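You operate a simulated robot arm through the tools that you are given. There is no shell and no other tool. Be economical: measure what you need, move in short steps, check, and stop when the job is done.

Carry out the task below with a simulated two-armed robot. There is one attempt and no reset: what you move stays moved.

Task
Put the brass fitting marked "F6" from the exit belt on the aisle top of the exit table and the brass fitting labelled "F5" on top of the silver plate block there. Take the blue block and put it on the upper shelf of the rack. Put the blue pad on the aisle top of the exit table away on the lower shelf of the service bench. Pick up the blue-capped filter element from the top of the cooling plate with one hand, pass it to the other hand and put it on the green pass patch. Put the sanding block on the top of the grey shelf unit away on the top of the stock bench. Stack the finned tube that says "P6" from the top of the hopper stand on top of the finned tube that says "W9". Pull the top rack drawer open. Any order will do. Set down upright: blue-capped filter element.

It is judged by the outcome, as a careful person would: the job done as asked, and still so three seconds after it is handed in. It fails if anything else is knocked over, pushed out of place, dropped, spilled or broken.

Robot
Two 6-joint arms with two-finger grippers on one trunk, on a base that drives. Base frame: it is fixed to the floor where the robot stands at the start and does not move with it; the origin is under the middle of the robot, x ahead of it, y to its left, z up; the surface under the hand at the start is at about z = 0.93. Readings come in m, rad, newtons and seconds.
The left shoulder is at the start at [0.03, 0.178, 1.113], the right one opposite. With the tool pointing down near the work surface each hand reaches from about 0.46 to 0.84 m from the robot's upright axis, wherever it stands, measured 20 degrees to its own side. Places, roughly: aisle top of the exit table [1.3, -0.1, 0.9]; blue block [1.25, -0.25, 1]; blue pad (6x8x3 cm) [1.3, -0.5, 0.9]; blue-capped filter element [0.5, -0.25, 1]; brass fitting [0.75, 0, 1]; finned tube [-1.25, 2.5, 0.75]; green PASS patch (20x19 cm) [2.82, -0.14, 0.9]; lower shelf of the service bench [1.5, -10, 0.5]; plate block [0.75, -0.25, 1]; sanding block (10x5x5 cm) [-1.4, 0.5, 0.9]; top of the stock bench [-1.2, -18.1, 0.9]; top rack drawer [-1.1, -16.3, 1]; upper shelf of the rack [1.7, 2.1, 1.5]. Payload 2.54 kg a hand.
The TCP of each hand is the grasp point between the finger pads, 0.03 m short of the fingertips. In the tool frame z runs along the fingers and y along their closing line. The gripper opens to 0.116 m. The gripper's body begins 0.095 m behind the TCP.
Orientation is told as [roll, pitch, yaw] about the base's x, y, z axes, in that order, counted from this pose: with the fingers straight down and closing along the base's y, the tool's x points along the base's -x, its y along +y and its z along -z.

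Tools
- The arms move only by the tool play_rows. It takes "left_rows", "right_rows" or both (then of equal length, played together; a hand with none holds still); each is a list of rows, each a list of 7 numbers: the opening in per cent of the stroke, from 0 (shut) to 100 (fully open), then the shift along the tool's x, y, z in m, then the turn, a rotation vector about the tool's x, y, z in rad. In form: [[hand, x, y, z, ax, ay, az], ...]. A call has 1 to 8 rows; each row shifts and turns the commanded pose from where the row before left it, along the tool's axes as they then stand. A row lasts 0.2 s, in which the tool goes at most 0.05 m and 0.15 rad; a call with a longer step from one row to the next is refused whole, and so is a gripper value outside its range. A pose out of reach is approached as far as the arm can. The call stops where the force on the tool passes 40 N (or 10 N more than at its start, if that is more) or the arm is blocked; 0.2 s more then pass. The fingers move at their own pace (about 0.153 m/s each) and stop on an object; they squeeze with about 33 N. The grip force told is the motor's: it shows also when the fingers shut on nothing. Time passes only in rows, and 0.2 s behind the last, so rows that do not move let the fingers close. The reply holds the time, the measured pose of the TCP, the force on the tool along the base axes, the opening and the grip force, in the units named above and with some noise, with the torque about the TCP (base axes, N m) and any sound that the robot's microphone picked up.
- Cameras (640 x 400 px; columns grow to the right, rows downward): "scene" is now at [0.051, -0.009, 1.8478]; the picture's right is [-0.19, -0.98, 0.00], its down [-0.75, 0.14, -0.65] and it looks along [0.64, -0.12, -0.76] (base axes); focal length 264 px, centre (320, 200). "left" rides on the left gripper at [0.069, 0.015, -0.122] in its tool frame; the picture's right is [-0.21, 0.98, 0.00], its down [-0.83, -0.18, -0.53] and it looks along [-0.52, -0.11, 0.85] (tool axes); focal length 251 px, centre (320, 200). "right" rides on the right gripper at [0.069, -0.015, -0.122] in its tool frame; the picture's right is [0.21, 0.98, 0.00], its down [-0.83, 0.18, -0.53] and it looks along [-0.52, 0.11, 0.85] (tool axes); focal length 251 px, centre (320, 200). There is no depth. A picture from a camera that has moved, and an enlarged one, comes with that camera's place and axes in the base frame and with its lens. The place of the scene camera against the robot may be out by one fixed shift of up to 0.018 m in any direction.
- capture(camera): a new picture of that camera. No time passes.
- slide_trunk(by): slides the trunk up (or, below 0, down) by that many m; the arms and the scene camera ride with it, the base frame stays. It gives what a move gives, with no picture.
- roll_base(legs): drives the robot by 1 to 6 legs, each [ahead, left, turn to the left] in m, m and rad, along the robot's own axes; the way and the turn of a leg run together, so that a leg with both is an arc; at most 1.5 m and 3.142 rad a leg. The arms and the cameras ride along, it lands a little off, and it stops where it bumps. It gives what a move gives.
- aim_head(pan, tilt): turns the head with the scene camera to pan (to the left, within 2.496 rad either way) and tilt (down, from -0.506 to 1.204), counted from straight ahead of the robot. It gives what a move gives.
- enlarge(camera, box): a new picture of the part [left, top, right, bottom] of that camera's present view, enlarged. No time passes.
- sign_off(): hands the job in; it is judged then, once.

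Go step by step. Nothing tells you exact positions but the pictures and the camera data: compare them with the known pose of the tool, close in by small moves and look again before you grip or let go. The budget is 483 turns and 230 pictures, counting those below and the enlarged ones. Unless the task says otherwise, let go and move clear before handing in.

The tools are called after ">>>" by a JSON object that holds its "fn" and its "kwargs". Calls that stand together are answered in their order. play_rows: Moves the arms, as the interface text tells. Its arguments: {"type":"object","properties":{"left_rows":{"type":"array","items":{"type":"array","items":{"type":"number"}}},"right_rows":{"type":"array","items":{"type":"array","items":{"type":"number"}}}},"required":[]} The other tools are called the same way: slide_trunk (by) slides the trunk up or down; roll_base (legs) drives the base; aim_head (pan, tilt) turns the head that bears the scene camera; capture (camera) takes a picture; enlarge (camera, box) takes an enlarged picture of a part of a camera's view; sign_off () hands the job in.

At the start:

```text
clock: 0.0
left_tool_pos: [0.5449, 0.0784, 1.1884]
left_tool_rot: [0.001, 0.001, 0.0]
left_force: [0.0, 0.4, -0.7]
left_torque: [0.0, 0.01, 0.0]
left_finger_gap: 0.1162
left_grasp_force: 0.0
right_tool_pos: [0.4049, -0.2808, 1.1622]
right_tool_rot: [-0.001, 0.0, -0.001]
right_force: [-0.2, -0.5, -0.3]
right_torque: [-0.03, 0.01, -0.01]
right_finger_gap: 0.1159
right_grasp_force: 0.0
trunk travel left (down, up): [-0.325, 0.215]
robot x, y, heading: [-0.0006, 0.002, 0.001]
head pan, tilt: [-0.188, 0.864]
```

scene: 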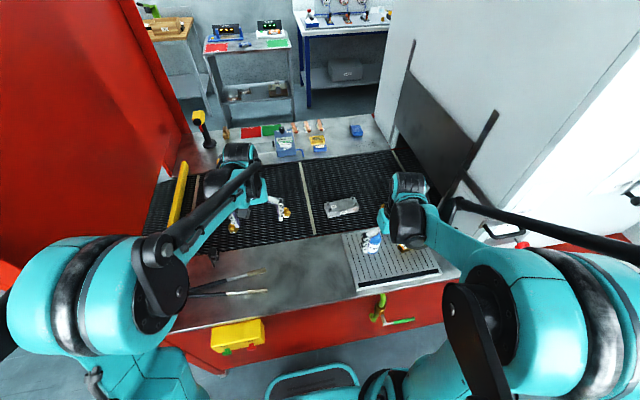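
right: 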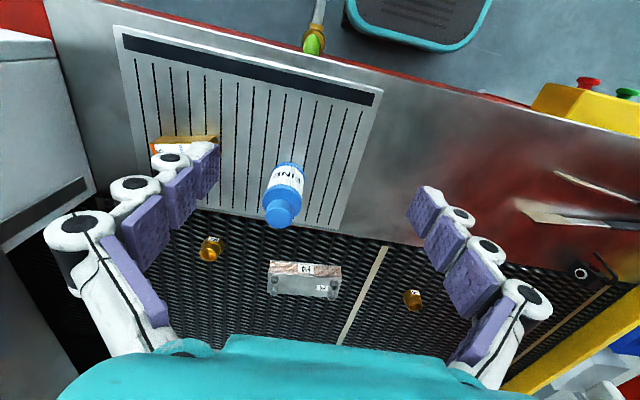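
left: 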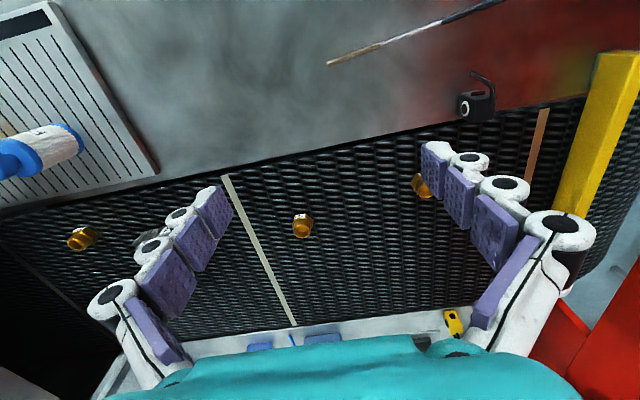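

I see the exit table ahead with the belt, the brass fittings, the plate block and the filter on the cooling plate. I'll look closer to tell the fittings apart.

>>> {"fn": "enlarge", "kwargs": {"camera": "scene", "box": [200, 90, 400, 215]}}

>>> {"fn": "enlarge", "kwargs": {"camera": "right", "box": [140, 120, 460, 320]}}

>>> {"fn": "enlarge", "kwargs": {"camera": "left", "box": [220, 130, 500, 305]}}

```text
3.20 times, centred on (300, 152) of scene
camera zoom: at [0.051, -0.009, 1.8478], right [-0.19, -0.98, 0.0], down [-0.75, 0.14, -0.65], along [0.64, -0.12, -0.76], focal length 844 px, centre (384, 352)
```

zoom: 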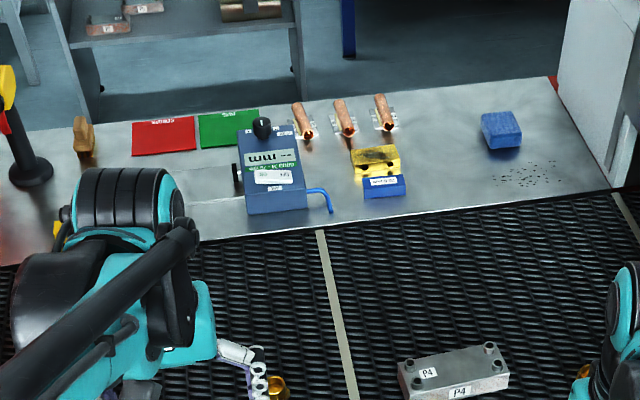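

```text
2.00 times, centred on (300, 220) of right
camera zoom: at [0.3347, -0.2951, 1.2843], right [-0.21, 0.98, 0.0], down [0.83, 0.18, 0.53], along [0.52, 0.11, -0.85], focal length 503 px, centre (360, 160)
```

zoom: 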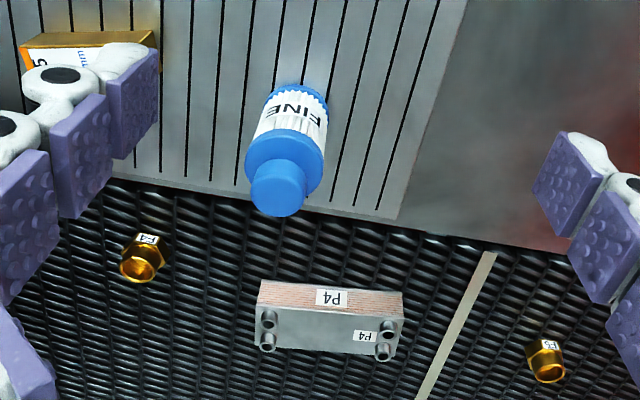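

```text
2.29 times, centred on (360, 218) of left
camera zoom: at [0.476, 0.093, 1.3104], right [0.21, 0.98, 0.0], down [0.83, -0.18, 0.53], along [0.52, -0.11, -0.85], focal length 575 px, centre (229, 160)
```

zoom: 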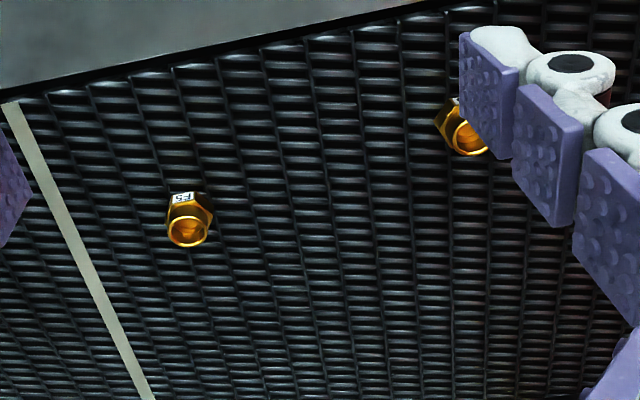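

The belt has three fittings; I need their marks read clearly.

>>> {"fn": "enlarge", "kwargs": {"camera": "right", "box": [190, 225, 230, 250]}}

>>> {"fn": "enlarge", "kwargs": {"camera": "right", "box": [390, 280, 438, 310]}}

>>> {"fn": "enlarge", "kwargs": {"camera": "left", "box": [280, 205, 328, 235]}}

>>> {"fn": "enlarge", "kwargs": {"camera": "left", "box": [60, 220, 108, 250]}}

```text
16.00 times, centred on (210, 238) of right
camera zoom: at [0.3347, -0.2951, 1.2843], right [-0.21, 0.98, 0.0], down [0.83, 0.18, 0.53], along [0.52, 0.11, -0.85], focal length 4023 px, centre (2080, -400)
```

zoom: 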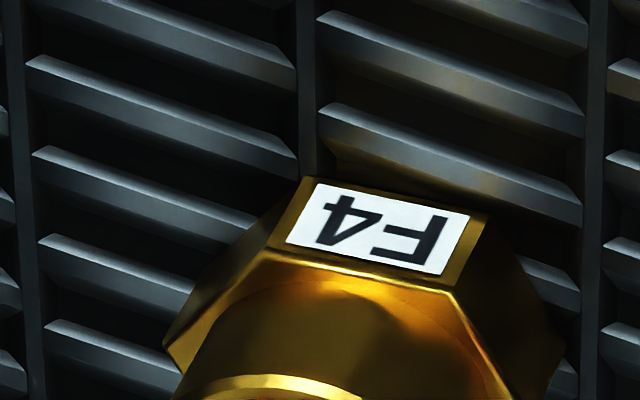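

```text
13.33 times, centred on (414, 295) of right
camera zoom: at [0.3347, -0.2951, 1.2843], right [-0.21, 0.98, 0.0], down [0.83, 0.18, 0.53], along [0.52, 0.11, -0.85], focal length 3352 px, centre (-933, -1067)
```

zoom: 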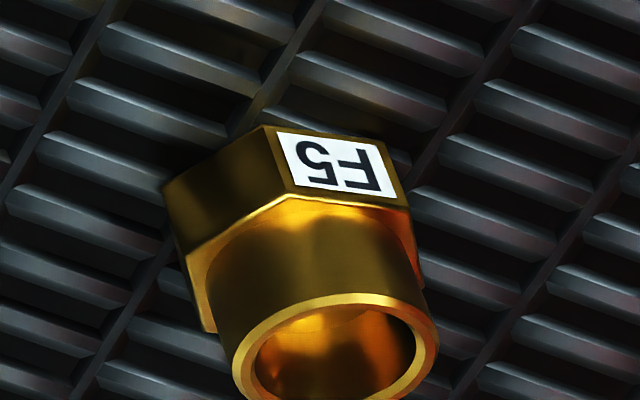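

```text
13.33 times, centred on (304, 220) of left
camera zoom: at [0.476, 0.093, 1.3104], right [0.21, 0.98, 0.0], down [0.83, -0.18, 0.53], along [0.52, -0.11, -0.85], focal length 3352 px, centre (533, -67)
```

zoom: 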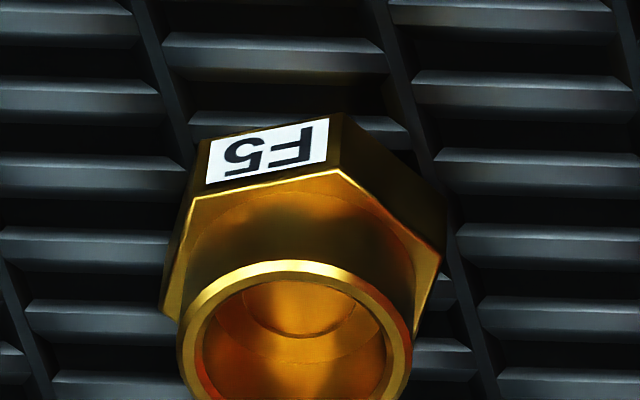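

```text
13.33 times, centred on (84, 235) of left
camera zoom: at [0.476, 0.093, 1.3104], right [0.21, 0.98, 0.0], down [0.83, -0.18, 0.53], along [0.52, -0.11, -0.85], focal length 3352 px, centre (3467, -267)
```

zoom: 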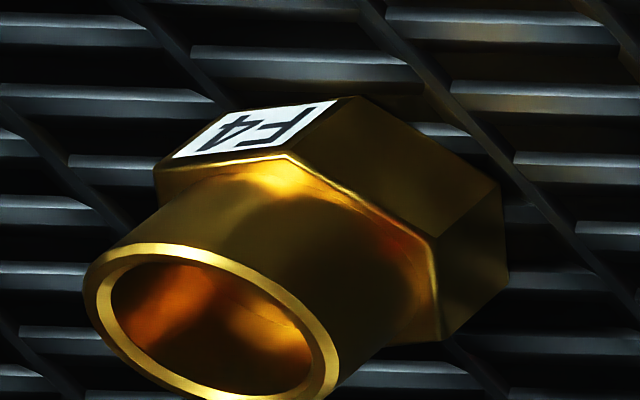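

F4 is right, F5 in the middle at about [0.753, 0.001], ring top z≈0.951, and F6 probably left at about [0.71, 0.22]. I move the left hand aside towards F6 and bring the right one towards F5.

>>> {"fn": "play_rows", "kwargs": {"left_rows": [[100, -0.007, 0.0225, 0.005, 0, 0, 0], [100, -0.007, 0.0225, 0.005, 0, 0, 0], [100, -0.007, 0.0225, 0.005, 0, 0, 0], [100, -0.007, 0.0225, 0.005, 0, 0, 0], [100, -0.007, 0.0225, 0.005, 0, 0, 0], [100, -0.007, 0.0225, 0.005, 0, 0, 0], [100, -0.007, 0.0225, 0.005, 0, 0, 0], [100, -0.007, 0.0225, 0.005, 0, 0, 0]], "right_rows": [[100, -0.0348, 0.0282, 0.006, 0, 0, 0], [100, -0.0348, 0.0282, 0.006, 0, 0, 0], [100, -0.0348, 0.0282, 0.006, 0, 0, 0], [100, -0.0348, 0.0282, 0.006, 0, 0, 0], [100, -0.0348, 0.0282, 0.006, 0, 0, 0], [100, -0.0348, 0.0282, 0.006, 0, 0, 0], [100, -0.0348, 0.0282, 0.006, 0, 0, 0], [100, -0.0348, 0.0282, 0.006, 0, 0, 0]]}}

>>> {"fn": "capture", "kwargs": {"camera": "right"}}

>>> {"fn": "capture", "kwargs": {"camera": "left"}}

```text
clock: 1.8
left_tool_pos: [0.6031, 0.2593, 1.1437]
left_tool_rot: [-0.003, 0.001, 0.0]
left_force: [1.3, -0.6, 0.0]
left_torque: [0.0, 0.06, 0.03]
left_finger_gap: 0.1161
left_grasp_force: 0.0
right_tool_pos: [0.6835, -0.0559, 1.1109]
right_tool_rot: [-0.001, 0.003, 0.001]
right_force: [0.6, 0.7, 0.2]
right_torque: [-0.03, 0.04, -0.05]
right_finger_gap: 0.116
right_grasp_force: 0.1
trunk travel left (down, up): [-0.325, 0.215]
robot x, y, heading: [-0.0001, -0.0, -0.0]
head pan, tilt: [-0.188, 0.864]
```

```text
219 pictures are left
camera right: at [0.6133, -0.0693, 1.2331], right [-0.21, 0.98, 0.0], down [0.83, 0.18, 0.53], along [0.52, 0.11, -0.85], focal length 251 px, centre (320, 200)
```

right: 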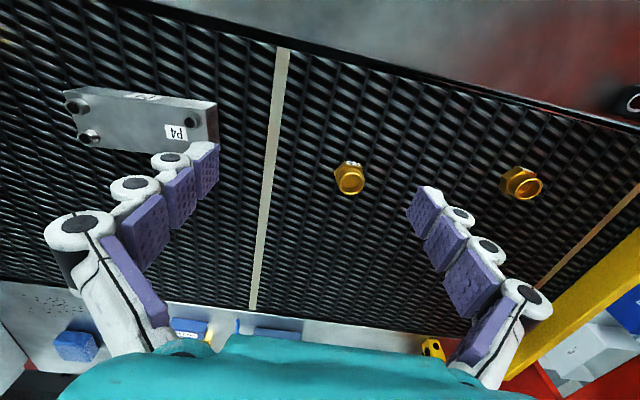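

```text
218 pictures are left
camera left: at [0.5344, 0.2753, 1.2657], right [0.21, 0.98, 0.0], down [0.83, -0.18, 0.53], along [0.52, -0.12, -0.85], focal length 251 px, centre (320, 200)
```

left: 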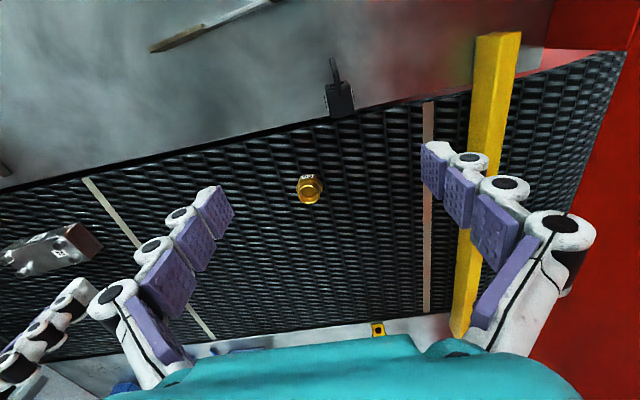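

F5's ring is at [0.753, -0.002] and F6's at [0.710, 0.218]. I bring both hands over their fittings, the right one lower.

>>> {"fn": "play_rows", "kwargs": {"left_rows": [[100, -0.0153, -0.0059, 0.012, 0, 0, 0], [100, -0.0153, -0.0059, 0.012, 0, 0, 0], [100, -0.0153, -0.0059, 0.012, 0, 0, 0], [100, -0.0153, -0.0059, 0.012, 0, 0, 0], [100, -0.0153, -0.0059, 0.012, 0, 0, 0], [100, -0.0153, -0.0059, 0.012, 0, 0, 0], [100, -0.0153, -0.0059, 0.012, 0, 0, 0]], "right_rows": [[100, -0.0174, 0.0137, 0.018, 0, 0, 0], [100, -0.0174, 0.0137, 0.018, 0, 0, 0], [100, -0.0174, 0.0137, 0.018, 0, 0, 0], [100, -0.0174, 0.0137, 0.018, 0, 0, 0], [100, 0, 0, 0.018, 0, 0, 0], [100, 0, 0, 0.018, 0, 0, 0], [100, 0, 0, 0.015, 0, 0, 0]]}}

>>> {"fn": "capture", "kwargs": {"camera": "right"}}

>>> {"fn": "capture", "kwargs": {"camera": "left"}}

```text
clock: 3.4
left_tool_pos: [0.709, 0.2151, 1.0646]
left_tool_rot: [0.0, -0.001, 0.001]
left_force: [-0.2, -0.1, 0.2]
left_torque: [-0.03, 0.01, 0.01]
left_finger_gap: 0.1159
left_grasp_force: 0.0
right_tool_pos: [0.7524, 0.0008, 0.9909]
right_tool_rot: [0.001, 0.0, -0.001]
right_force: [0.2, -0.8, 0.6]
right_torque: [0.02, 0.0, -0.01]
right_finger_gap: 0.1159
right_grasp_force: 0.0
trunk travel left (down, up): [-0.325, 0.215]
robot x, y, heading: [-0.0, -0.0019, 0.001]
head pan, tilt: [-0.188, 0.864]
```

```text
217 pictures are left
camera right: at [0.684, -0.0144, 1.1132], right [-0.21, 0.98, 0.0], down [0.83, 0.18, 0.53], along [0.52, 0.11, -0.85], focal length 251 px, centre (320, 200)
```

right: 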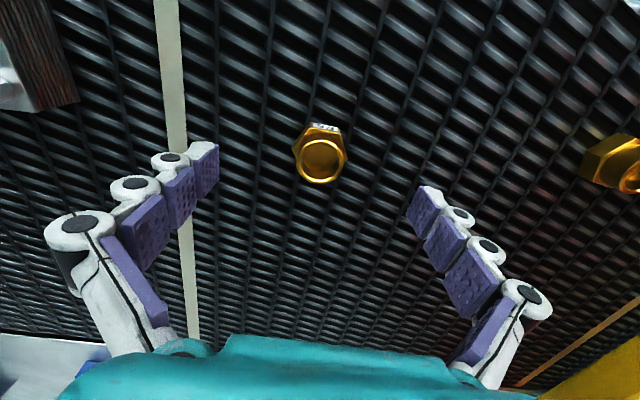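

```text
216 pictures are left
camera left: at [0.6402, 0.2301, 1.1865], right [0.21, 0.98, 0.0], down [0.83, -0.18, 0.53], along [0.52, -0.11, -0.85], focal length 251 px, centre (320, 200)
```

left: 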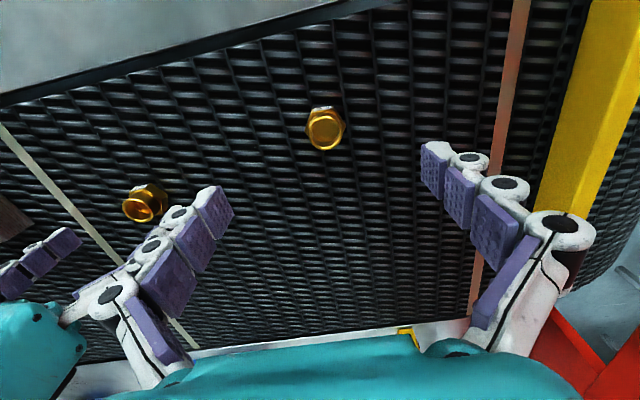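

The right hand sits over F5. I turn it 30° so the pads meet the hex flats, go down to z≈0.96 and close.

>>> {"fn": "play_rows", "kwargs": {"right_rows": [[60, 0, -0.0005, 0.006, 0, 0, -0.131], [60, 0, 0, 0.008, 0, 0, -0.131], [60, 0, 0, 0.009, 0, 0, -0.131], [60, 0, 0, 0.008, 0, 0, -0.131], [0, 0, 0, 0, 0, 0, 0], [0, 0, 0, 0, 0, 0, 0], [0, 0, 0, 0, 0, 0, 0]]}}

>>> {"fn": "enlarge", "kwargs": {"camera": "right", "box": [200, 80, 440, 230]}}

>>> {"fn": "enlarge", "kwargs": {"camera": "left", "box": [285, 90, 365, 140]}}

```text
clock: 5.0
left_tool_pos: [0.708, 0.2162, 1.0646]
left_tool_rot: [-0.002, 0.002, 0.0]
left_force: [0.5, -0.1, 0.2]
left_torque: [0.01, -0.01, -0.01]
left_finger_gap: 0.1161
left_grasp_force: 0.0
right_tool_pos: [0.7524, -0.0009, 0.9609]
right_tool_rot: [0.0, -0.001, 0.526]
right_force: [-0.3, 0.1, -0.3]
right_torque: [-0.01, 0.05, -0.04]
right_finger_gap: 0.0347
right_grasp_force: 33.4
trunk travel left (down, up): [-0.325, 0.215]
robot x, y, heading: [0.0009, -0.0027, 0.001]
head pan, tilt: [-0.188, 0.864]
```

```text
2.67 times, centred on (320, 155) of right
camera zoom: at [0.6996, -0.0475, 1.0831], right [-0.68, 0.74, 0.0], down [0.62, 0.57, 0.53], along [0.39, 0.36, -0.85], focal length 670 px, centre (320, 320)
```

zoom: 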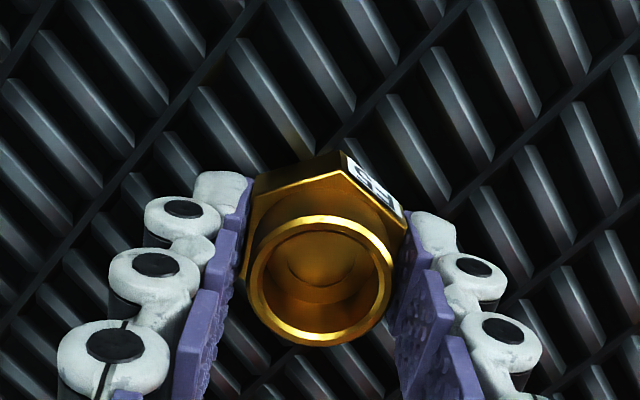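

```text
8.00 times, centred on (325, 115) of left
camera zoom: at [0.6394, 0.2307, 1.1868], right [0.21, 0.98, 0.0], down [0.83, -0.18, 0.53], along [0.52, -0.11, -0.85], focal length 2012 px, centre (280, 880)
```

zoom: 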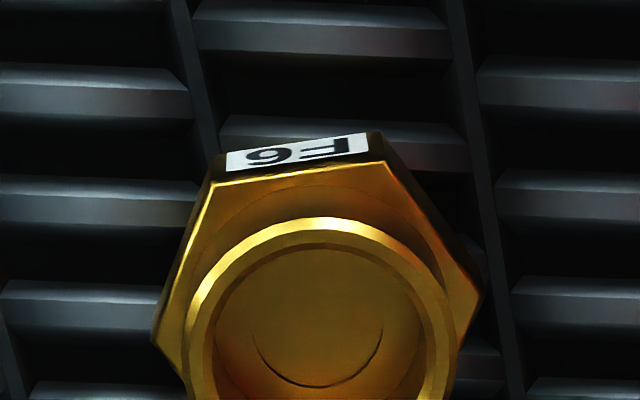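

F5 is held well and the left fitting is confirmed as F6. I lift F5 and turn it back, and at the same time turn the left hand to F6's flats and lower it.

>>> {"fn": "play_rows", "kwargs": {"left_rows": [[70, -0.0015, 0.0022, 0.025, 0, 0, -0.128], [70, 0, 0, 0.026, 0, 0, -0.128], [70, 0, 0, 0.026, 0, 0, -0.128], [70, 0, 0, 0.026, 0, 0, 0], [0, 0, 0, 0, 0, 0, 0], [0, 0, 0, 0, 0, 0, 0], [0, 0, 0, 0, 0, 0, 0]], "right_rows": [[0, 0, 0, -0.045, 0, 0, 0], [0, 0, 0, -0.045, 0, 0, 0.131], [0, 0, 0, -0.045, 0, 0, 0.131], [0, 0, 0, 0, 0, 0, 0.131], [0, 0, 0, 0, 0, 0, 0.131], [0, 0, 0, 0, 0, 0, 0], [0, 0, 0, 0, 0, 0, 0]]}}

>>> {"fn": "capture", "kwargs": {"camera": "right"}}

```text
clock: 6.6
left_tool_pos: [0.7118, 0.2185, 0.9608]
left_tool_rot: [-0.001, -0.002, 0.384]
left_force: [1.2, 1.1, -0.1]
left_torque: [-0.01, 0.02, -0.01]
left_finger_gap: 0.0352
left_grasp_force: 33.5
right_tool_pos: [0.7522, -0.001, 1.0948]
right_tool_rot: [0.0, 0.001, 0.0]
right_force: [-0.7, 0.7, -1.4]
right_torque: [0.0, -0.01, 0.0]
right_finger_gap: 0.035
right_grasp_force: 32.3
trunk travel left (down, up): [-0.325, 0.215]
robot x, y, heading: [0.0022, -0.0008, -0.002]
head pan, tilt: [-0.188, 0.864]
```

```text
213 pictures are left
camera right: at [0.6822, -0.0161, 1.2174], right [-0.21, 0.98, 0.0], down [0.83, 0.18, 0.53], along [0.52, 0.11, -0.85], focal length 251 px, centre (320, 200)
```

right: 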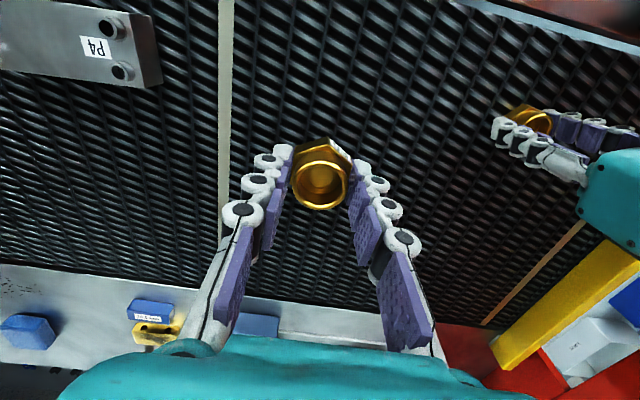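

Both fittings are held. I lift F6 and move the right hand towards the plate to look at it whole.

>>> {"fn": "play_rows", "kwargs": {"left_rows": [[0, 0, 0, -0.045, 0, 0, 0], [0, 0, 0, -0.045, 0, 0, 0], [0, 0, 0, -0.045, 0, 0, 0]], "right_rows": [[0, 0.02, -0.04, 0, 0, 0, 0], [0, 0.02, -0.04, 0, 0, 0, 0], [0, 0.02, -0.04, 0, 0, 0, 0]]}}

>>> {"fn": "capture", "kwargs": {"camera": "right"}}

```text
clock: 7.4
left_tool_pos: [0.7072, 0.2198, 1.1]
left_tool_rot: [-0.001, -0.002, 0.384]
left_force: [-1.0, -0.4, -0.7]
left_torque: [0.02, -0.01, -0.02]
left_finger_gap: 0.0353
left_grasp_force: 32.9
right_tool_pos: [0.6907, -0.1189, 1.0981]
right_tool_rot: [0.002, -0.002, 0.001]
right_force: [0.2, -0.8, -1.5]
right_torque: [0.05, -0.05, 0.01]
right_finger_gap: 0.0351
right_grasp_force: 33.1
trunk travel left (down, up): [-0.325, 0.215]
robot x, y, heading: [0.0022, -0.0017, -0.0]
head pan, tilt: [-0.188, 0.864]
```

```text
212 pictures are left
camera right: at [0.6206, -0.1344, 1.2193], right [-0.22, 0.98, 0.0], down [0.82, 0.18, 0.54], along [0.52, 0.12, -0.84], focal length 251 px, centre (320, 200)
```

right: 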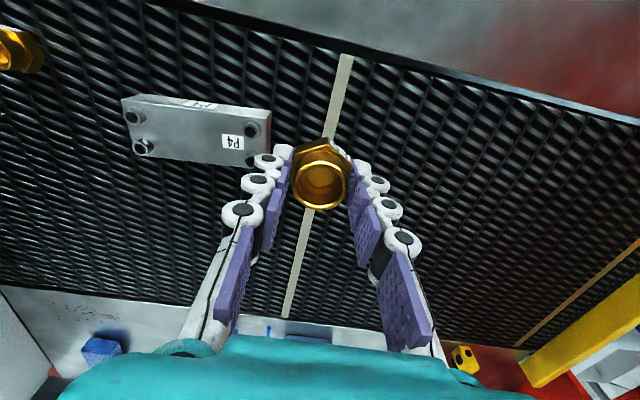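

Triangulating, the plate's top centre is about [0.732, -0.241, 0.964]. I bring F5 above it and check.

>>> {"fn": "play_rows", "kwargs": {"right_rows": [[0, -0.0138, -0.0408, 0.01, 0, 0, 0], [0, -0.0138, -0.0408, 0.01, 0, 0, 0], [0, -0.0138, -0.0408, 0.01, 0, 0, 0]]}}

>>> {"fn": "capture", "kwargs": {"camera": "right"}}

>>> {"fn": "enlarge", "kwargs": {"camera": "scene", "box": [260, 160, 420, 260]}}

```text
clock: 8.2
left_tool_pos: [0.7098, 0.2207, 1.0956]
left_tool_rot: [0.001, 0.001, 0.384]
left_force: [0.6, 0.3, -1.7]
left_torque: [0.04, 0.03, 0.01]
left_finger_gap: 0.0354
left_grasp_force: 32.9
right_tool_pos: [0.7336, -0.241, 1.0639]
right_tool_rot: [0.002, 0.002, -0.002]
right_force: [0.2, 0.0, -2.4]
right_torque: [0.05, 0.02, 0.0]
right_finger_gap: 0.035
right_grasp_force: 33.0
trunk travel left (down, up): [-0.325, 0.215]
robot x, y, heading: [-0.0017, 0.0002, -0.003]
head pan, tilt: [-0.188, 0.864]
```

```text
211 pictures are left
camera right: at [0.6651, -0.257, 1.1871], right [-0.22, 0.98, 0.0], down [0.83, 0.18, 0.53], along [0.52, 0.12, -0.85], focal length 251 px, centre (320, 200)
```

right: 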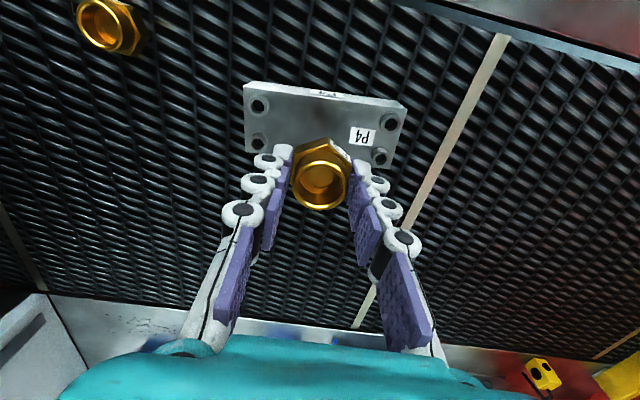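

```text
4.00 times, centred on (340, 210) of scene
camera zoom: at [0.0533, -0.0107, 1.8477], right [-0.19, -0.98, 0.0], down [-0.75, 0.14, -0.65], along [0.64, -0.12, -0.76], focal length 1055 px, centre (240, 160)
```

zoom: 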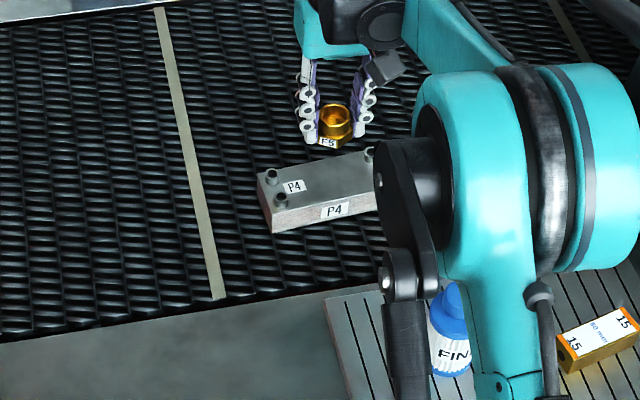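

F5 is nearly centred over the plate; I shift 4 mm back and lower it slowly.

>>> {"fn": "play_rows", "kwargs": {"right_rows": [[0, 0.004, 0.0015, 0.01, 0, 0, 0], [0, 0, 0, 0.012, 0, 0, 0], [0, 0, 0, 0.012, 0, 0, 0], [0, 0, 0, 0.008, 0, 0, 0], [0, 0, 0, 0.004, 0, 0, 0]]}}

>>> {"fn": "enlarge", "kwargs": {"camera": "scene", "box": [310, 160, 374, 200]}}

```text
clock: 9.4
left_tool_pos: [0.7097, 0.2216, 1.0979]
left_tool_rot: [0.001, -0.001, 0.385]
left_force: [0.5, -0.4, -1.5]
left_torque: [0.04, 0.01, -0.02]
left_finger_gap: 0.0351
left_grasp_force: 33.5
right_tool_pos: [0.7309, -0.2405, 1.0186]
right_tool_rot: [0.0, 0.0, 0.002]
right_force: [-0.1, 0.1, -0.9]
right_torque: [0.03, 0.01, 0.02]
right_finger_gap: 0.0352
right_grasp_force: 33.3
trunk travel left (down, up): [-0.325, 0.215]
robot x, y, heading: [-0.0008, 0.0007, -0.0]
head pan, tilt: [-0.188, 0.864]
```

```text
10.00 times, centred on (342, 180) of scene
camera zoom: at [0.0515, -0.0088, 1.8478], right [-0.19, -0.98, 0.0], down [-0.75, 0.14, -0.65], along [0.64, -0.12, -0.76], focal length 2637 px, centre (100, 400)
```

zoom: 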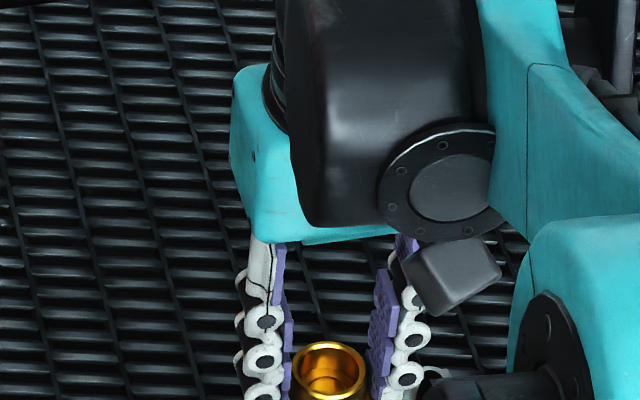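

No contact yet. I lower further in small steps, watching the force.

>>> {"fn": "play_rows", "kwargs": {"right_rows": [[0, 0, 0, 0.003, 0, 0, 0], [0, 0, 0, 0.003, 0, 0, 0], [0, 0, 0, 0.002, 0, 0, 0]]}}

>>> {"fn": "enlarge", "kwargs": {"camera": "scene", "box": [300, 180, 380, 230]}}

```text
clock: 10.2
left_tool_pos: [0.7096, 0.222, 1.0972]
left_tool_rot: [-0.002, -0.001, 0.383]
left_force: [-0.1, -0.2, -1.2]
left_torque: [0.02, 0.02, -0.03]
left_finger_gap: 0.0352
left_grasp_force: 33.3
right_tool_pos: [0.7293, -0.24, 1.0105]
right_tool_rot: [0.0, 0.0, 0.001]
right_force: [1.0, -0.3, -1.4]
right_torque: [0.02, 0.01, -0.02]
right_finger_gap: 0.0352
right_grasp_force: 33.1
trunk travel left (down, up): [-0.325, 0.215]
robot x, y, heading: [0.0032, -0.0016, 0.001]
head pan, tilt: [-0.188, 0.864]
```

```text
8.00 times, centred on (340, 205) of scene
camera zoom: at [0.0519, -0.009, 1.8478], right [-0.19, -0.98, 0.0], down [-0.75, 0.14, -0.65], along [0.64, -0.12, -0.76], focal length 2110 px, centre (160, 160)
```

zoom: 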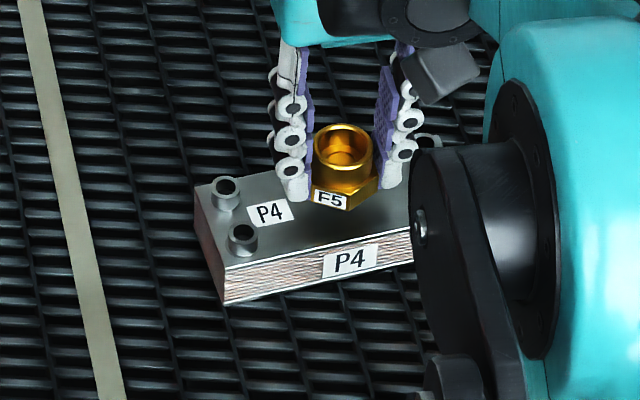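

It is still slightly above the plate. I continue down.

>>> {"fn": "play_rows", "kwargs": {"right_rows": [[0, 0, 0, 0.003, 0, 0, 0], [0, 0, 0, 0.003, 0, 0, 0], [0, 0, 0, 0.002, 0, 0, 0]]}}

```text
clock: 11.0
left_tool_pos: [0.7093, 0.221, 1.0962]
left_tool_rot: [0.002, 0.002, 0.385]
left_force: [-0.6, -0.8, -2.1]
left_torque: [0.03, -0.02, 0.0]
left_finger_gap: 0.0351
left_grasp_force: 33.3
right_tool_pos: [0.7318, -0.2425, 1.0035]
right_tool_rot: [-0.001, 0.0, -0.001]
right_force: [0.0, 0.0, -1.3]
right_torque: [-0.01, 0.03, 0.0]
right_finger_gap: 0.0353
right_grasp_force: 33.3
trunk travel left (down, up): [-0.325, 0.215]
robot x, y, heading: [0.0029, 0.001, -0.0]
head pan, tilt: [-0.188, 0.864]
```

>>> {"fn": "play_rows", "kwargs": {"right_rows": [[0, 0, 0, 0.003, 0, 0, 0], [0, 0, 0, 0.002, 0, 0, 0], [0, 0, 0, 0.002, 0, 0, 0]]}}

>>> {"fn": "enlarge", "kwargs": {"camera": "scene", "box": [300, 180, 380, 230]}}

```text
clock: 11.8
left_tool_pos: [0.7095, 0.2223, 1.0979]
left_tool_rot: [0.0, 0.001, 0.384]
left_force: [0.0, -0.3, -1.9]
left_torque: [0.0, 0.02, -0.02]
left_finger_gap: 0.0352
left_grasp_force: 32.7
right_tool_pos: [0.7328, -0.2423, 0.9962]
right_tool_rot: [0.001, 0.0, 0.0]
right_force: [0.1, -0.1, -2.0]
right_torque: [-0.01, 0.02, 0.0]
right_finger_gap: 0.035
right_grasp_force: 33.2
trunk travel left (down, up): [-0.325, 0.215]
robot x, y, heading: [-0.0026, -0.003, 0.004]
head pan, tilt: [-0.188, 0.864]
```

```text
8.00 times, centred on (340, 205) of scene
camera zoom: at [0.0519, -0.009, 1.8478], right [-0.19, -0.98, 0.0], down [-0.75, 0.14, -0.65], along [0.64, -0.12, -0.76], focal length 2110 px, centre (160, 160)
```

zoom: 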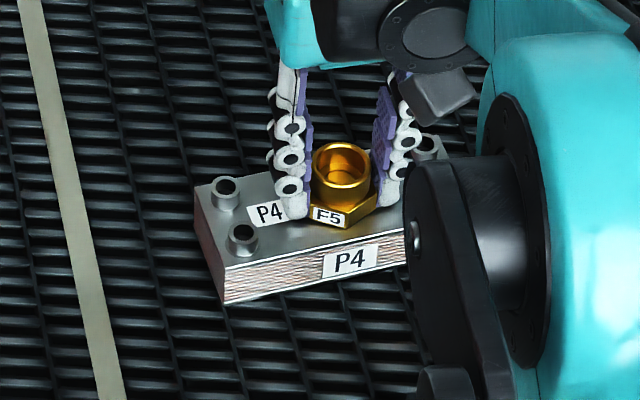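

>>> {"fn": "play_rows", "kwargs": {"right_rows": [[0, 0, 0, 0.002, 0, 0, 0], [0, 0, 0, 0.002, 0, 0, 0], [0, 0, 0, 0.002, 0, 0, 0]]}}

```text
clock: 12.8
left_tool_pos: [0.7083, 0.2239, 1.0988]
left_tool_rot: [-0.002, -0.003, 0.387]
left_force: [0.2, 0.3, -0.9]
left_torque: [0.01, -0.02, -0.02]
left_finger_gap: 0.0348
left_grasp_force: 32.9
right_tool_pos: [0.7301, -0.2411, 0.9943]
right_tool_rot: [-0.004, 0.001, 0.001]
right_force: [-4.1, 0.1, 17.1]
right_torque: [0.09, 0.31, 0.03]
right_finger_gap: 0.0352
right_grasp_force: 32.6
trunk travel left (down, up): [-0.325, 0.215]
robot x, y, heading: [-0.0005, 0.0005, 0.001]
head pan, tilt: [-0.188, 0.864]
stopped in row 3 (right hand): the force on the tool passed its limit at 41 N (the readings are from after the stop); the commanded pose is now the measured one
```

F5 is down on the plate. I open a little and lift straight away.

>>> {"fn": "play_rows", "kwargs": {"right_rows": [[45, 0, 0, -0.001, 0, 0, 0], [60, 0, 0, 0, 0, 0, 0], [60, 0, 0, -0.02, 0, 0, 0], [60, 0, 0, -0.04, 0, 0, 0], [60, 0, 0, -0.04, 0, 0, 0], [60, 0, 0, -0.04, 0, 0, 0]]}}

>>> {"fn": "capture", "kwargs": {"camera": "right"}}

```text
clock: 14.2
left_tool_pos: [0.7095, 0.2224, 1.0975]
left_tool_rot: [0.0, 0.001, 0.384]
left_force: [0.2, 0.3, -1.1]
left_torque: [-0.04, -0.01, -0.02]
left_finger_gap: 0.0351
left_grasp_force: 33.2
right_tool_pos: [0.7291, -0.2421, 1.1342]
right_tool_rot: [-0.001, -0.002, 0.0]
right_force: [-0.4, 0.3, -0.1]
right_torque: [0.01, -0.02, -0.02]
right_finger_gap: 0.0698
right_grasp_force: 0.0
trunk travel left (down, up): [-0.325, 0.215]
robot x, y, heading: [0.0016, 0.0023, 0.002]
head pan, tilt: [-0.188, 0.864]
```

```text
206 pictures are left
camera right: at [0.6595, -0.2569, 1.2571], right [-0.21, 0.98, 0.0], down [0.82, 0.18, 0.54], along [0.52, 0.11, -0.84], focal length 251 px, centre (320, 200)
```

right: 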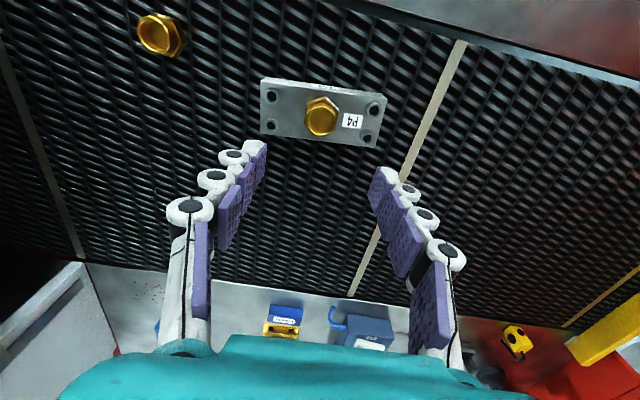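

F5 stands on the plate. Now I move the right hand back over the cooling plate to see the filter.

>>> {"fn": "play_rows", "kwargs": {"right_rows": [[100, 0.0445, 0, -0.01, 0, 0, 0], [100, 0.0445, 0, -0.01, 0, 0, 0], [100, 0.0445, 0, -0.006, 0, 0, 0], [100, 0.0445, 0, 0, 0, 0, 0], [100, 0.0445, 0, 0, 0, 0, 0], [100, 0.0445, 0, 0, 0, 0, 0], [100, 0.0445, 0, 0, 0, 0, 0]]}}

>>> {"fn": "capture", "kwargs": {"camera": "right"}}

>>> {"fn": "capture", "kwargs": {"camera": "scene"}}

```text
clock: 15.8
left_tool_pos: [0.7075, 0.2215, 1.0985]
left_tool_rot: [0.001, -0.001, 0.385]
left_force: [-0.4, 0.3, -1.2]
left_torque: [-0.02, -0.05, -0.03]
left_finger_gap: 0.035
left_grasp_force: 32.7
right_tool_pos: [0.4202, -0.2406, 1.1566]
right_tool_rot: [0.001, -0.005, -0.001]
right_force: [-0.7, 0.2, 0.4]
right_torque: [0.01, -0.06, 0.02]
right_finger_gap: 0.1159
right_grasp_force: 0.0
trunk travel left (down, up): [-0.325, 0.215]
robot x, y, heading: [0.001, -0.0002, -0.003]
head pan, tilt: [-0.188, 0.864]
```

```text
205 pictures are left
camera right: at [0.3499, -0.2539, 1.2782], right [-0.21, 0.98, 0.0], down [0.82, 0.18, 0.54], along [0.52, 0.11, -0.84], focal length 251 px, centre (320, 200)
```

right: 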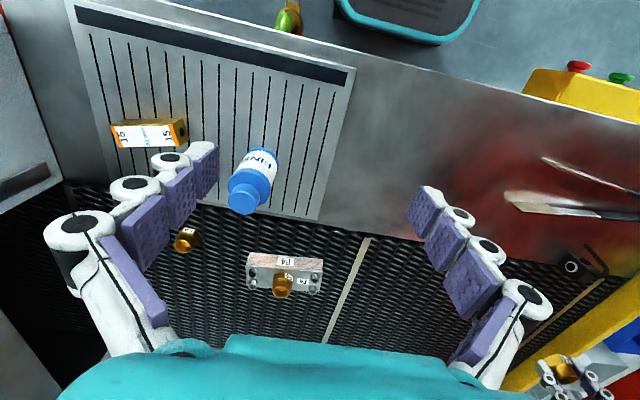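

```text
204 pictures are left
camera scene: at [0.0486, -0.0086, 1.8479], right [-0.19, -0.98, 0.0], down [-0.75, 0.14, -0.65], along [0.64, -0.12, -0.76], focal length 264 px, centre (320, 200)
```

scene: 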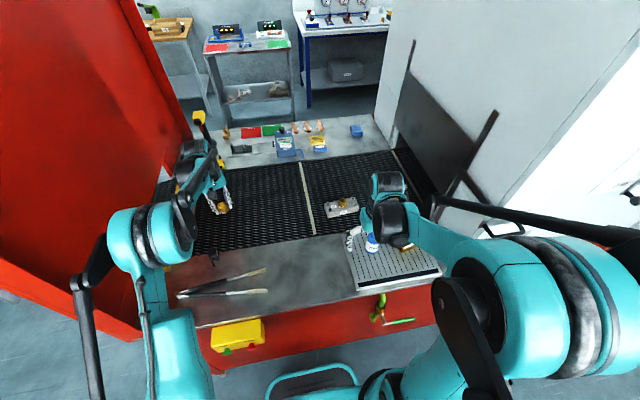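

The filter stands at about [0.523, -0.307] with its top at z≈1.033. I move the right hand above it and turn it 90° so the fingers close along x, leaving its left side free for the handover.

>>> {"fn": "play_rows", "kwargs": {"right_rows": [[100, -0.0343, -0.0221, 0.008, 0, 0, 0], [100, -0.0343, -0.0221, 0.008, 0, 0, 0], [100, -0.0343, -0.0221, 0.008, 0, 0, 0], [100, 0, 0, 0, 0, 0, -0.143], [100, 0, 0, 0, 0, 0, -0.143], [100, 0, 0, 0, 0, 0, -0.143], [100, 0, 0, 0, 0, 0, -0.143], [100, 0, 0, 0, 0, 0, -0.143]]}}

>>> {"fn": "play_rows", "kwargs": {"right_rows": [[100, 0, 0, 0, 0, 0, -0.143], [100, 0, 0, 0, 0, 0, -0.143], [100, 0, 0, 0, 0, 0, -0.143], [100, 0, 0, 0, 0, 0, -0.143], [100, 0, 0, 0, 0, 0, -0.143], [100, 0, 0, 0, 0, 0, -0.142]]}}

>>> {"fn": "capture", "kwargs": {"camera": "right"}}

```text
clock: 17.6
left_tool_pos: [0.7093, 0.2205, 1.0967]
left_tool_rot: [-0.001, 0.0, 0.383]
left_force: [-0.4, 0.5, -1.6]
left_torque: [0.02, 0.01, -0.02]
left_finger_gap: 0.0351
left_grasp_force: 32.5
right_tool_pos: [0.5221, -0.3065, 1.1329]
right_tool_rot: [0.001, 0.0, 0.719]
right_force: [0.5, 0.6, 0.0]
right_torque: [0.02, -0.04, -0.04]
right_finger_gap: 0.1159
right_grasp_force: 0.1
trunk travel left (down, up): [-0.325, 0.215]
robot x, y, heading: [0.0023, 0.0025, 0.001]
head pan, tilt: [-0.188, 0.864]
```

```text
clock: 19.0
left_tool_pos: [0.7085, 0.2228, 1.0976]
left_tool_rot: [-0.001, -0.002, 0.385]
left_force: [0.4, 0.1, -1.1]
left_torque: [-0.02, 0.02, 0.0]
left_finger_gap: 0.035
left_grasp_force: 33.3
right_tool_pos: [0.523, -0.3077, 1.1325]
right_tool_rot: [-0.001, 0.0, 1.574]
right_force: [0.3, -1.0, 0.7]
right_torque: [0.0, 0.0, -0.04]
right_finger_gap: 0.116
right_grasp_force: 0.1
trunk travel left (down, up): [-0.325, 0.215]
robot x, y, heading: [0.0036, -0.0009, -0.003]
head pan, tilt: [-0.188, 0.864]
```

```text
203 pictures are left
camera right: at [0.5371, -0.3763, 1.2552], right [-0.98, -0.22, 0.0], down [-0.18, 0.83, 0.53], along [-0.12, 0.52, -0.85], focal length 251 px, centre (320, 200)
```

right: 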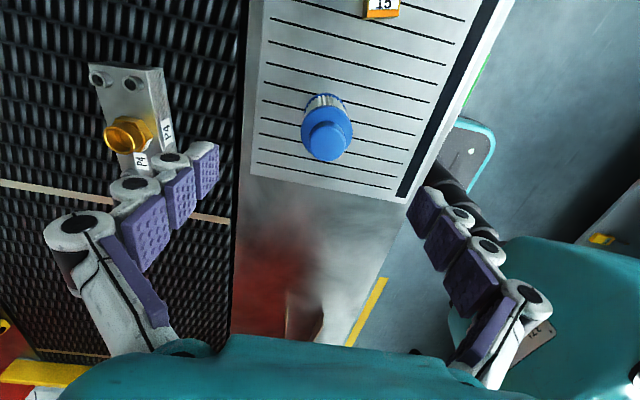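

Re-triangulated, the filter's top is at [0.514, -0.304, 1.046]. I correct by a centimetre, go down and grip its upper part.

>>> {"fn": "play_rows", "kwargs": {"right_rows": [[100, -0.004, 0.009, 0.0, 0, 0, 0], [100, 0, 0, 0.025, 0, 0, 0], [100, 0, 0, 0.025, 0, 0, 0], [100, 0, 0, 0.02, 0, 0, 0]]}}

>>> {"fn": "capture", "kwargs": {"camera": "right"}}

```text
clock: 20.0
left_tool_pos: [0.7107, 0.2212, 1.0954]
left_tool_rot: [0.001, 0.0, 0.383]
left_force: [-0.3, -0.1, -1.3]
left_torque: [0.04, 0.02, 0.02]
left_finger_gap: 0.0354
left_grasp_force: 33.5
right_tool_pos: [0.515, -0.302, 1.0642]
right_tool_rot: [-0.002, 0.0, 1.569]
right_force: [0.4, 0.2, -0.6]
right_torque: [0.01, -0.02, 0.03]
right_finger_gap: 0.1159
right_grasp_force: 0.1
trunk travel left (down, up): [-0.325, 0.215]
robot x, y, heading: [0.0032, -0.0008, 0.001]
head pan, tilt: [-0.188, 0.864]
```

```text
202 pictures are left
camera right: at [0.5296, -0.371, 1.1865], right [-0.98, -0.22, 0.0], down [-0.18, 0.83, 0.53], along [-0.11, 0.52, -0.85], focal length 251 px, centre (320, 200)
```

right: 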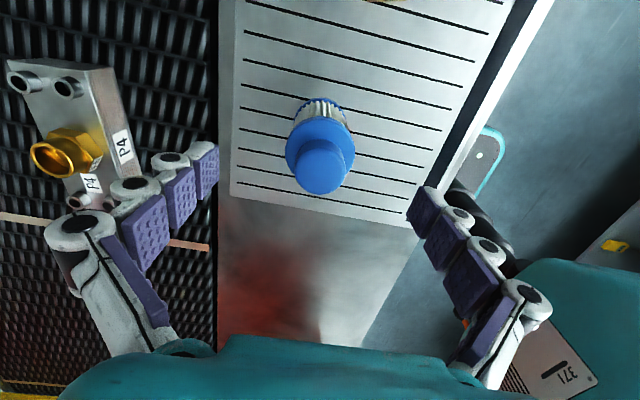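

>>> {"fn": "play_rows", "kwargs": {"right_rows": [[100, 0, 0, 0.02, 0, 0, 0], [100, 0, 0, 0.019, 0, 0, 0], [0, 0, 0, 0, 0, 0, 0], [0, 0, 0, 0, 0, 0, 0], [0, 0, 0, 0, 0, 0, 0]]}}

>>> {"fn": "capture", "kwargs": {"camera": "right"}}

```text
clock: 21.2
left_tool_pos: [0.7074, 0.221, 1.0972]
left_tool_rot: [0.001, 0.001, 0.385]
left_force: [0.0, -0.7, -1.8]
left_torque: [0.06, 0.03, 0.03]
left_finger_gap: 0.035
left_grasp_force: 32.6
right_tool_pos: [0.5138, -0.3026, 1.0247]
right_tool_rot: [-0.002, -0.001, 1.572]
right_force: [-1.2, 0.9, 3.7]
right_torque: [0.02, 0.07, 0.01]
right_finger_gap: 0.0487
right_grasp_force: 32.6
trunk travel left (down, up): [-0.325, 0.215]
robot x, y, heading: [0.0022, -0.0008, -0.002]
head pan, tilt: [-0.188, 0.864]
```

```text
201 pictures are left
camera right: at [0.5284, -0.3715, 1.1467], right [-0.98, -0.21, 0.0], down [-0.18, 0.83, 0.53], along [-0.11, 0.52, -0.85], focal length 251 px, centre (320, 200)
```

right: 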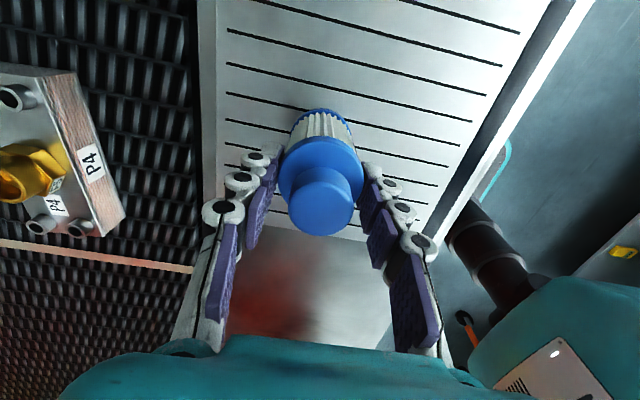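

The filter is held. I lift it and draw both hands in, then look around to plan the drive to the aisle.

>>> {"fn": "play_rows", "kwargs": {"left_rows": [[0, 0.02, 0, -0.02, 0, 0, 0], [0, 0.03, 0, -0.02, 0, 0, 0], [0, 0.03, 0, -0.02, 0, 0, 0], [0, 0.03, 0, -0.02, 0, 0, 0], [0, 0.03, 0, -0.01, 0, 0, 0], [0, 0.03, 0, -0.01, 0, 0, 0]], "right_rows": [[0, 0, 0, -0.02, 0, 0, 0], [0, 0, 0, -0.04, 0, 0, 0], [0, 0, 0, -0.04, 0, 0, 0], [0, 0, 0.015, -0.04, 0, 0, 0], [0, 0, 0.015, -0.03, 0, 0, 0], [0, 0, 0.015, 0, 0, 0, 0]]}}

>>> {"fn": "aim_head", "kwargs": {"pan": 0, "tilt": 0.35}}

>>> {"fn": "capture", "kwargs": {"camera": "scene"}}

>>> {"fn": "aim_head", "kwargs": {"pan": 1.5, "tilt": 0.35}}

>>> {"fn": "capture", "kwargs": {"camera": "scene"}}

>>> {"fn": "aim_head", "kwargs": {"pan": -1.5, "tilt": 0.35}}

>>> {"fn": "capture", "kwargs": {"camera": "scene"}}

```text
clock: 22.6
left_tool_pos: [0.5531, 0.1569, 1.2001]
left_tool_rot: [0.0, -0.002, 0.385]
left_force: [0.3, 0.3, -0.6]
left_torque: [-0.02, -0.03, 0.0]
left_finger_gap: 0.0353
left_grasp_force: 33.3
right_tool_pos: [0.4663, -0.3019, 1.1952]
right_tool_rot: [-0.003, -0.001, 1.57]
right_force: [0.3, -0.8, -1.5]
right_torque: [0.04, -0.04, 0.0]
right_finger_gap: 0.0488
right_grasp_force: 32.9
trunk travel left (down, up): [-0.325, 0.215]
robot x, y, heading: [0.0003, -0.0016, 0.0]
head pan, tilt: [-0.188, 0.864]
```

```text
clock: 23.5
left_tool_pos: [0.5548, 0.1585, 1.1984]
left_tool_rot: [0.002, 0.0, 0.382]
left_force: [-1.1, 0.0, -1.3]
left_torque: [0.03, 0.01, -0.02]
left_finger_gap: 0.0352
left_grasp_force: 33.4
right_tool_pos: [0.4673, -0.3004, 1.1954]
right_tool_rot: [-0.002, -0.001, 1.57]
right_force: [-0.4, -0.3, -1.2]
right_torque: [0.0, -0.03, 0.02]
right_finger_gap: 0.0487
right_grasp_force: 32.3
trunk travel left (down, up): [-0.325, 0.215]
robot x, y, heading: [0.0002, 0.0002, 0.006]
head pan, tilt: [0.0, 0.351]
```

```text
200 pictures are left
camera scene: at [0.0681, 0.0053, 1.8925], right [0.0, -1.0, 0.0], down [-0.34, 0.0, -0.94], along [0.94, 0.0, -0.34], focal length 264 px, centre (320, 200)
```

scene: 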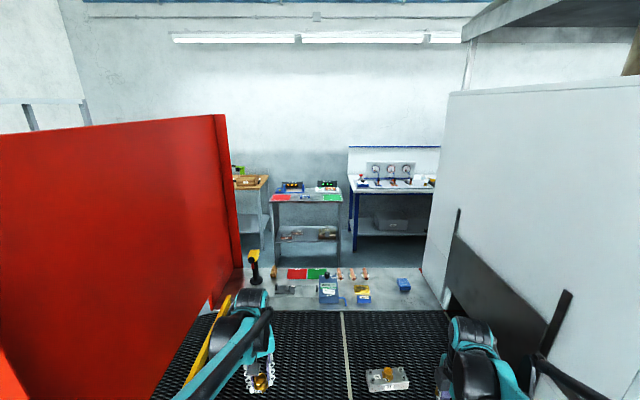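

```text
clock: 25.1
left_tool_pos: [0.5544, 0.1577, 1.2004]
left_tool_rot: [0.001, 0.0, 0.383]
left_force: [-0.3, 0.0, -1.3]
left_torque: [0.05, 0.03, 0.01]
left_finger_gap: 0.0352
left_grasp_force: 33.1
right_tool_pos: [0.4678, -0.3008, 1.1943]
right_tool_rot: [-0.002, 0.0, 1.569]
right_force: [0.7, 0.9, -0.9]
right_torque: [0.01, -0.04, 0.03]
right_finger_gap: 0.0485
right_grasp_force: 33.1
trunk travel left (down, up): [-0.325, 0.215]
robot x, y, heading: [0.0013, -0.0022, -0.003]
head pan, tilt: [1.499, 0.351]
```

```text
199 pictures are left
camera scene: at [-0.0178, 0.0983, 1.8926], right [1.0, -0.07, 0.0], down [-0.03, -0.34, -0.94], along [0.07, 0.94, -0.34], focal length 264 px, centre (320, 200)
```

scene: 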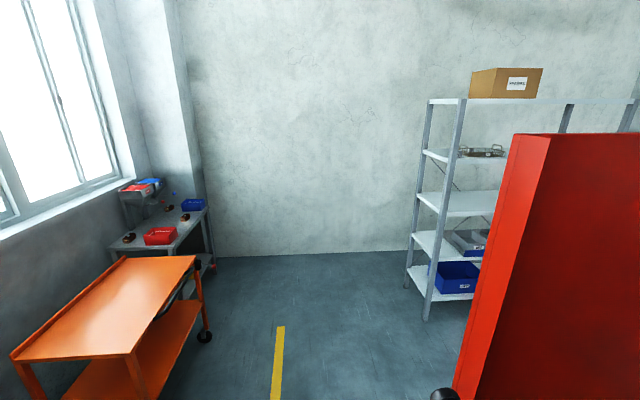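

```text
clock: 27.7
left_tool_pos: [0.5542, 0.1566, 1.1994]
left_tool_rot: [0.002, 0.0, 0.384]
left_force: [0.4, 0.3, -1.0]
left_torque: [-0.03, -0.01, -0.01]
left_finger_gap: 0.0349
left_grasp_force: 32.8
right_tool_pos: [0.4685, -0.3023, 1.1948]
right_tool_rot: [-0.002, 0.001, 1.572]
right_force: [-0.2, 0.5, -1.2]
right_torque: [-0.02, 0.01, -0.01]
right_finger_gap: 0.0485
right_grasp_force: 32.5
trunk travel left (down, up): [-0.325, 0.215]
robot x, y, heading: [0.0026, -0.0006, 0.003]
head pan, tilt: [-1.499, 0.351]
```

```text
198 pictures are left
camera scene: at [-0.0178, -0.0874, 1.8926], right [-1.0, -0.07, 0.0], down [-0.03, 0.34, -0.94], along [0.07, -0.94, -0.34], focal length 264 px, centre (320, 200)
```

scene: 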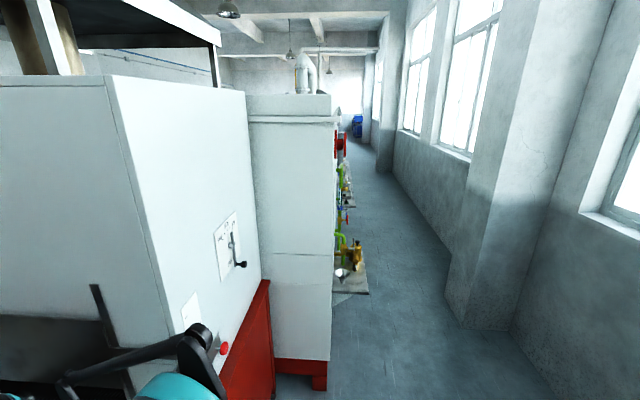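

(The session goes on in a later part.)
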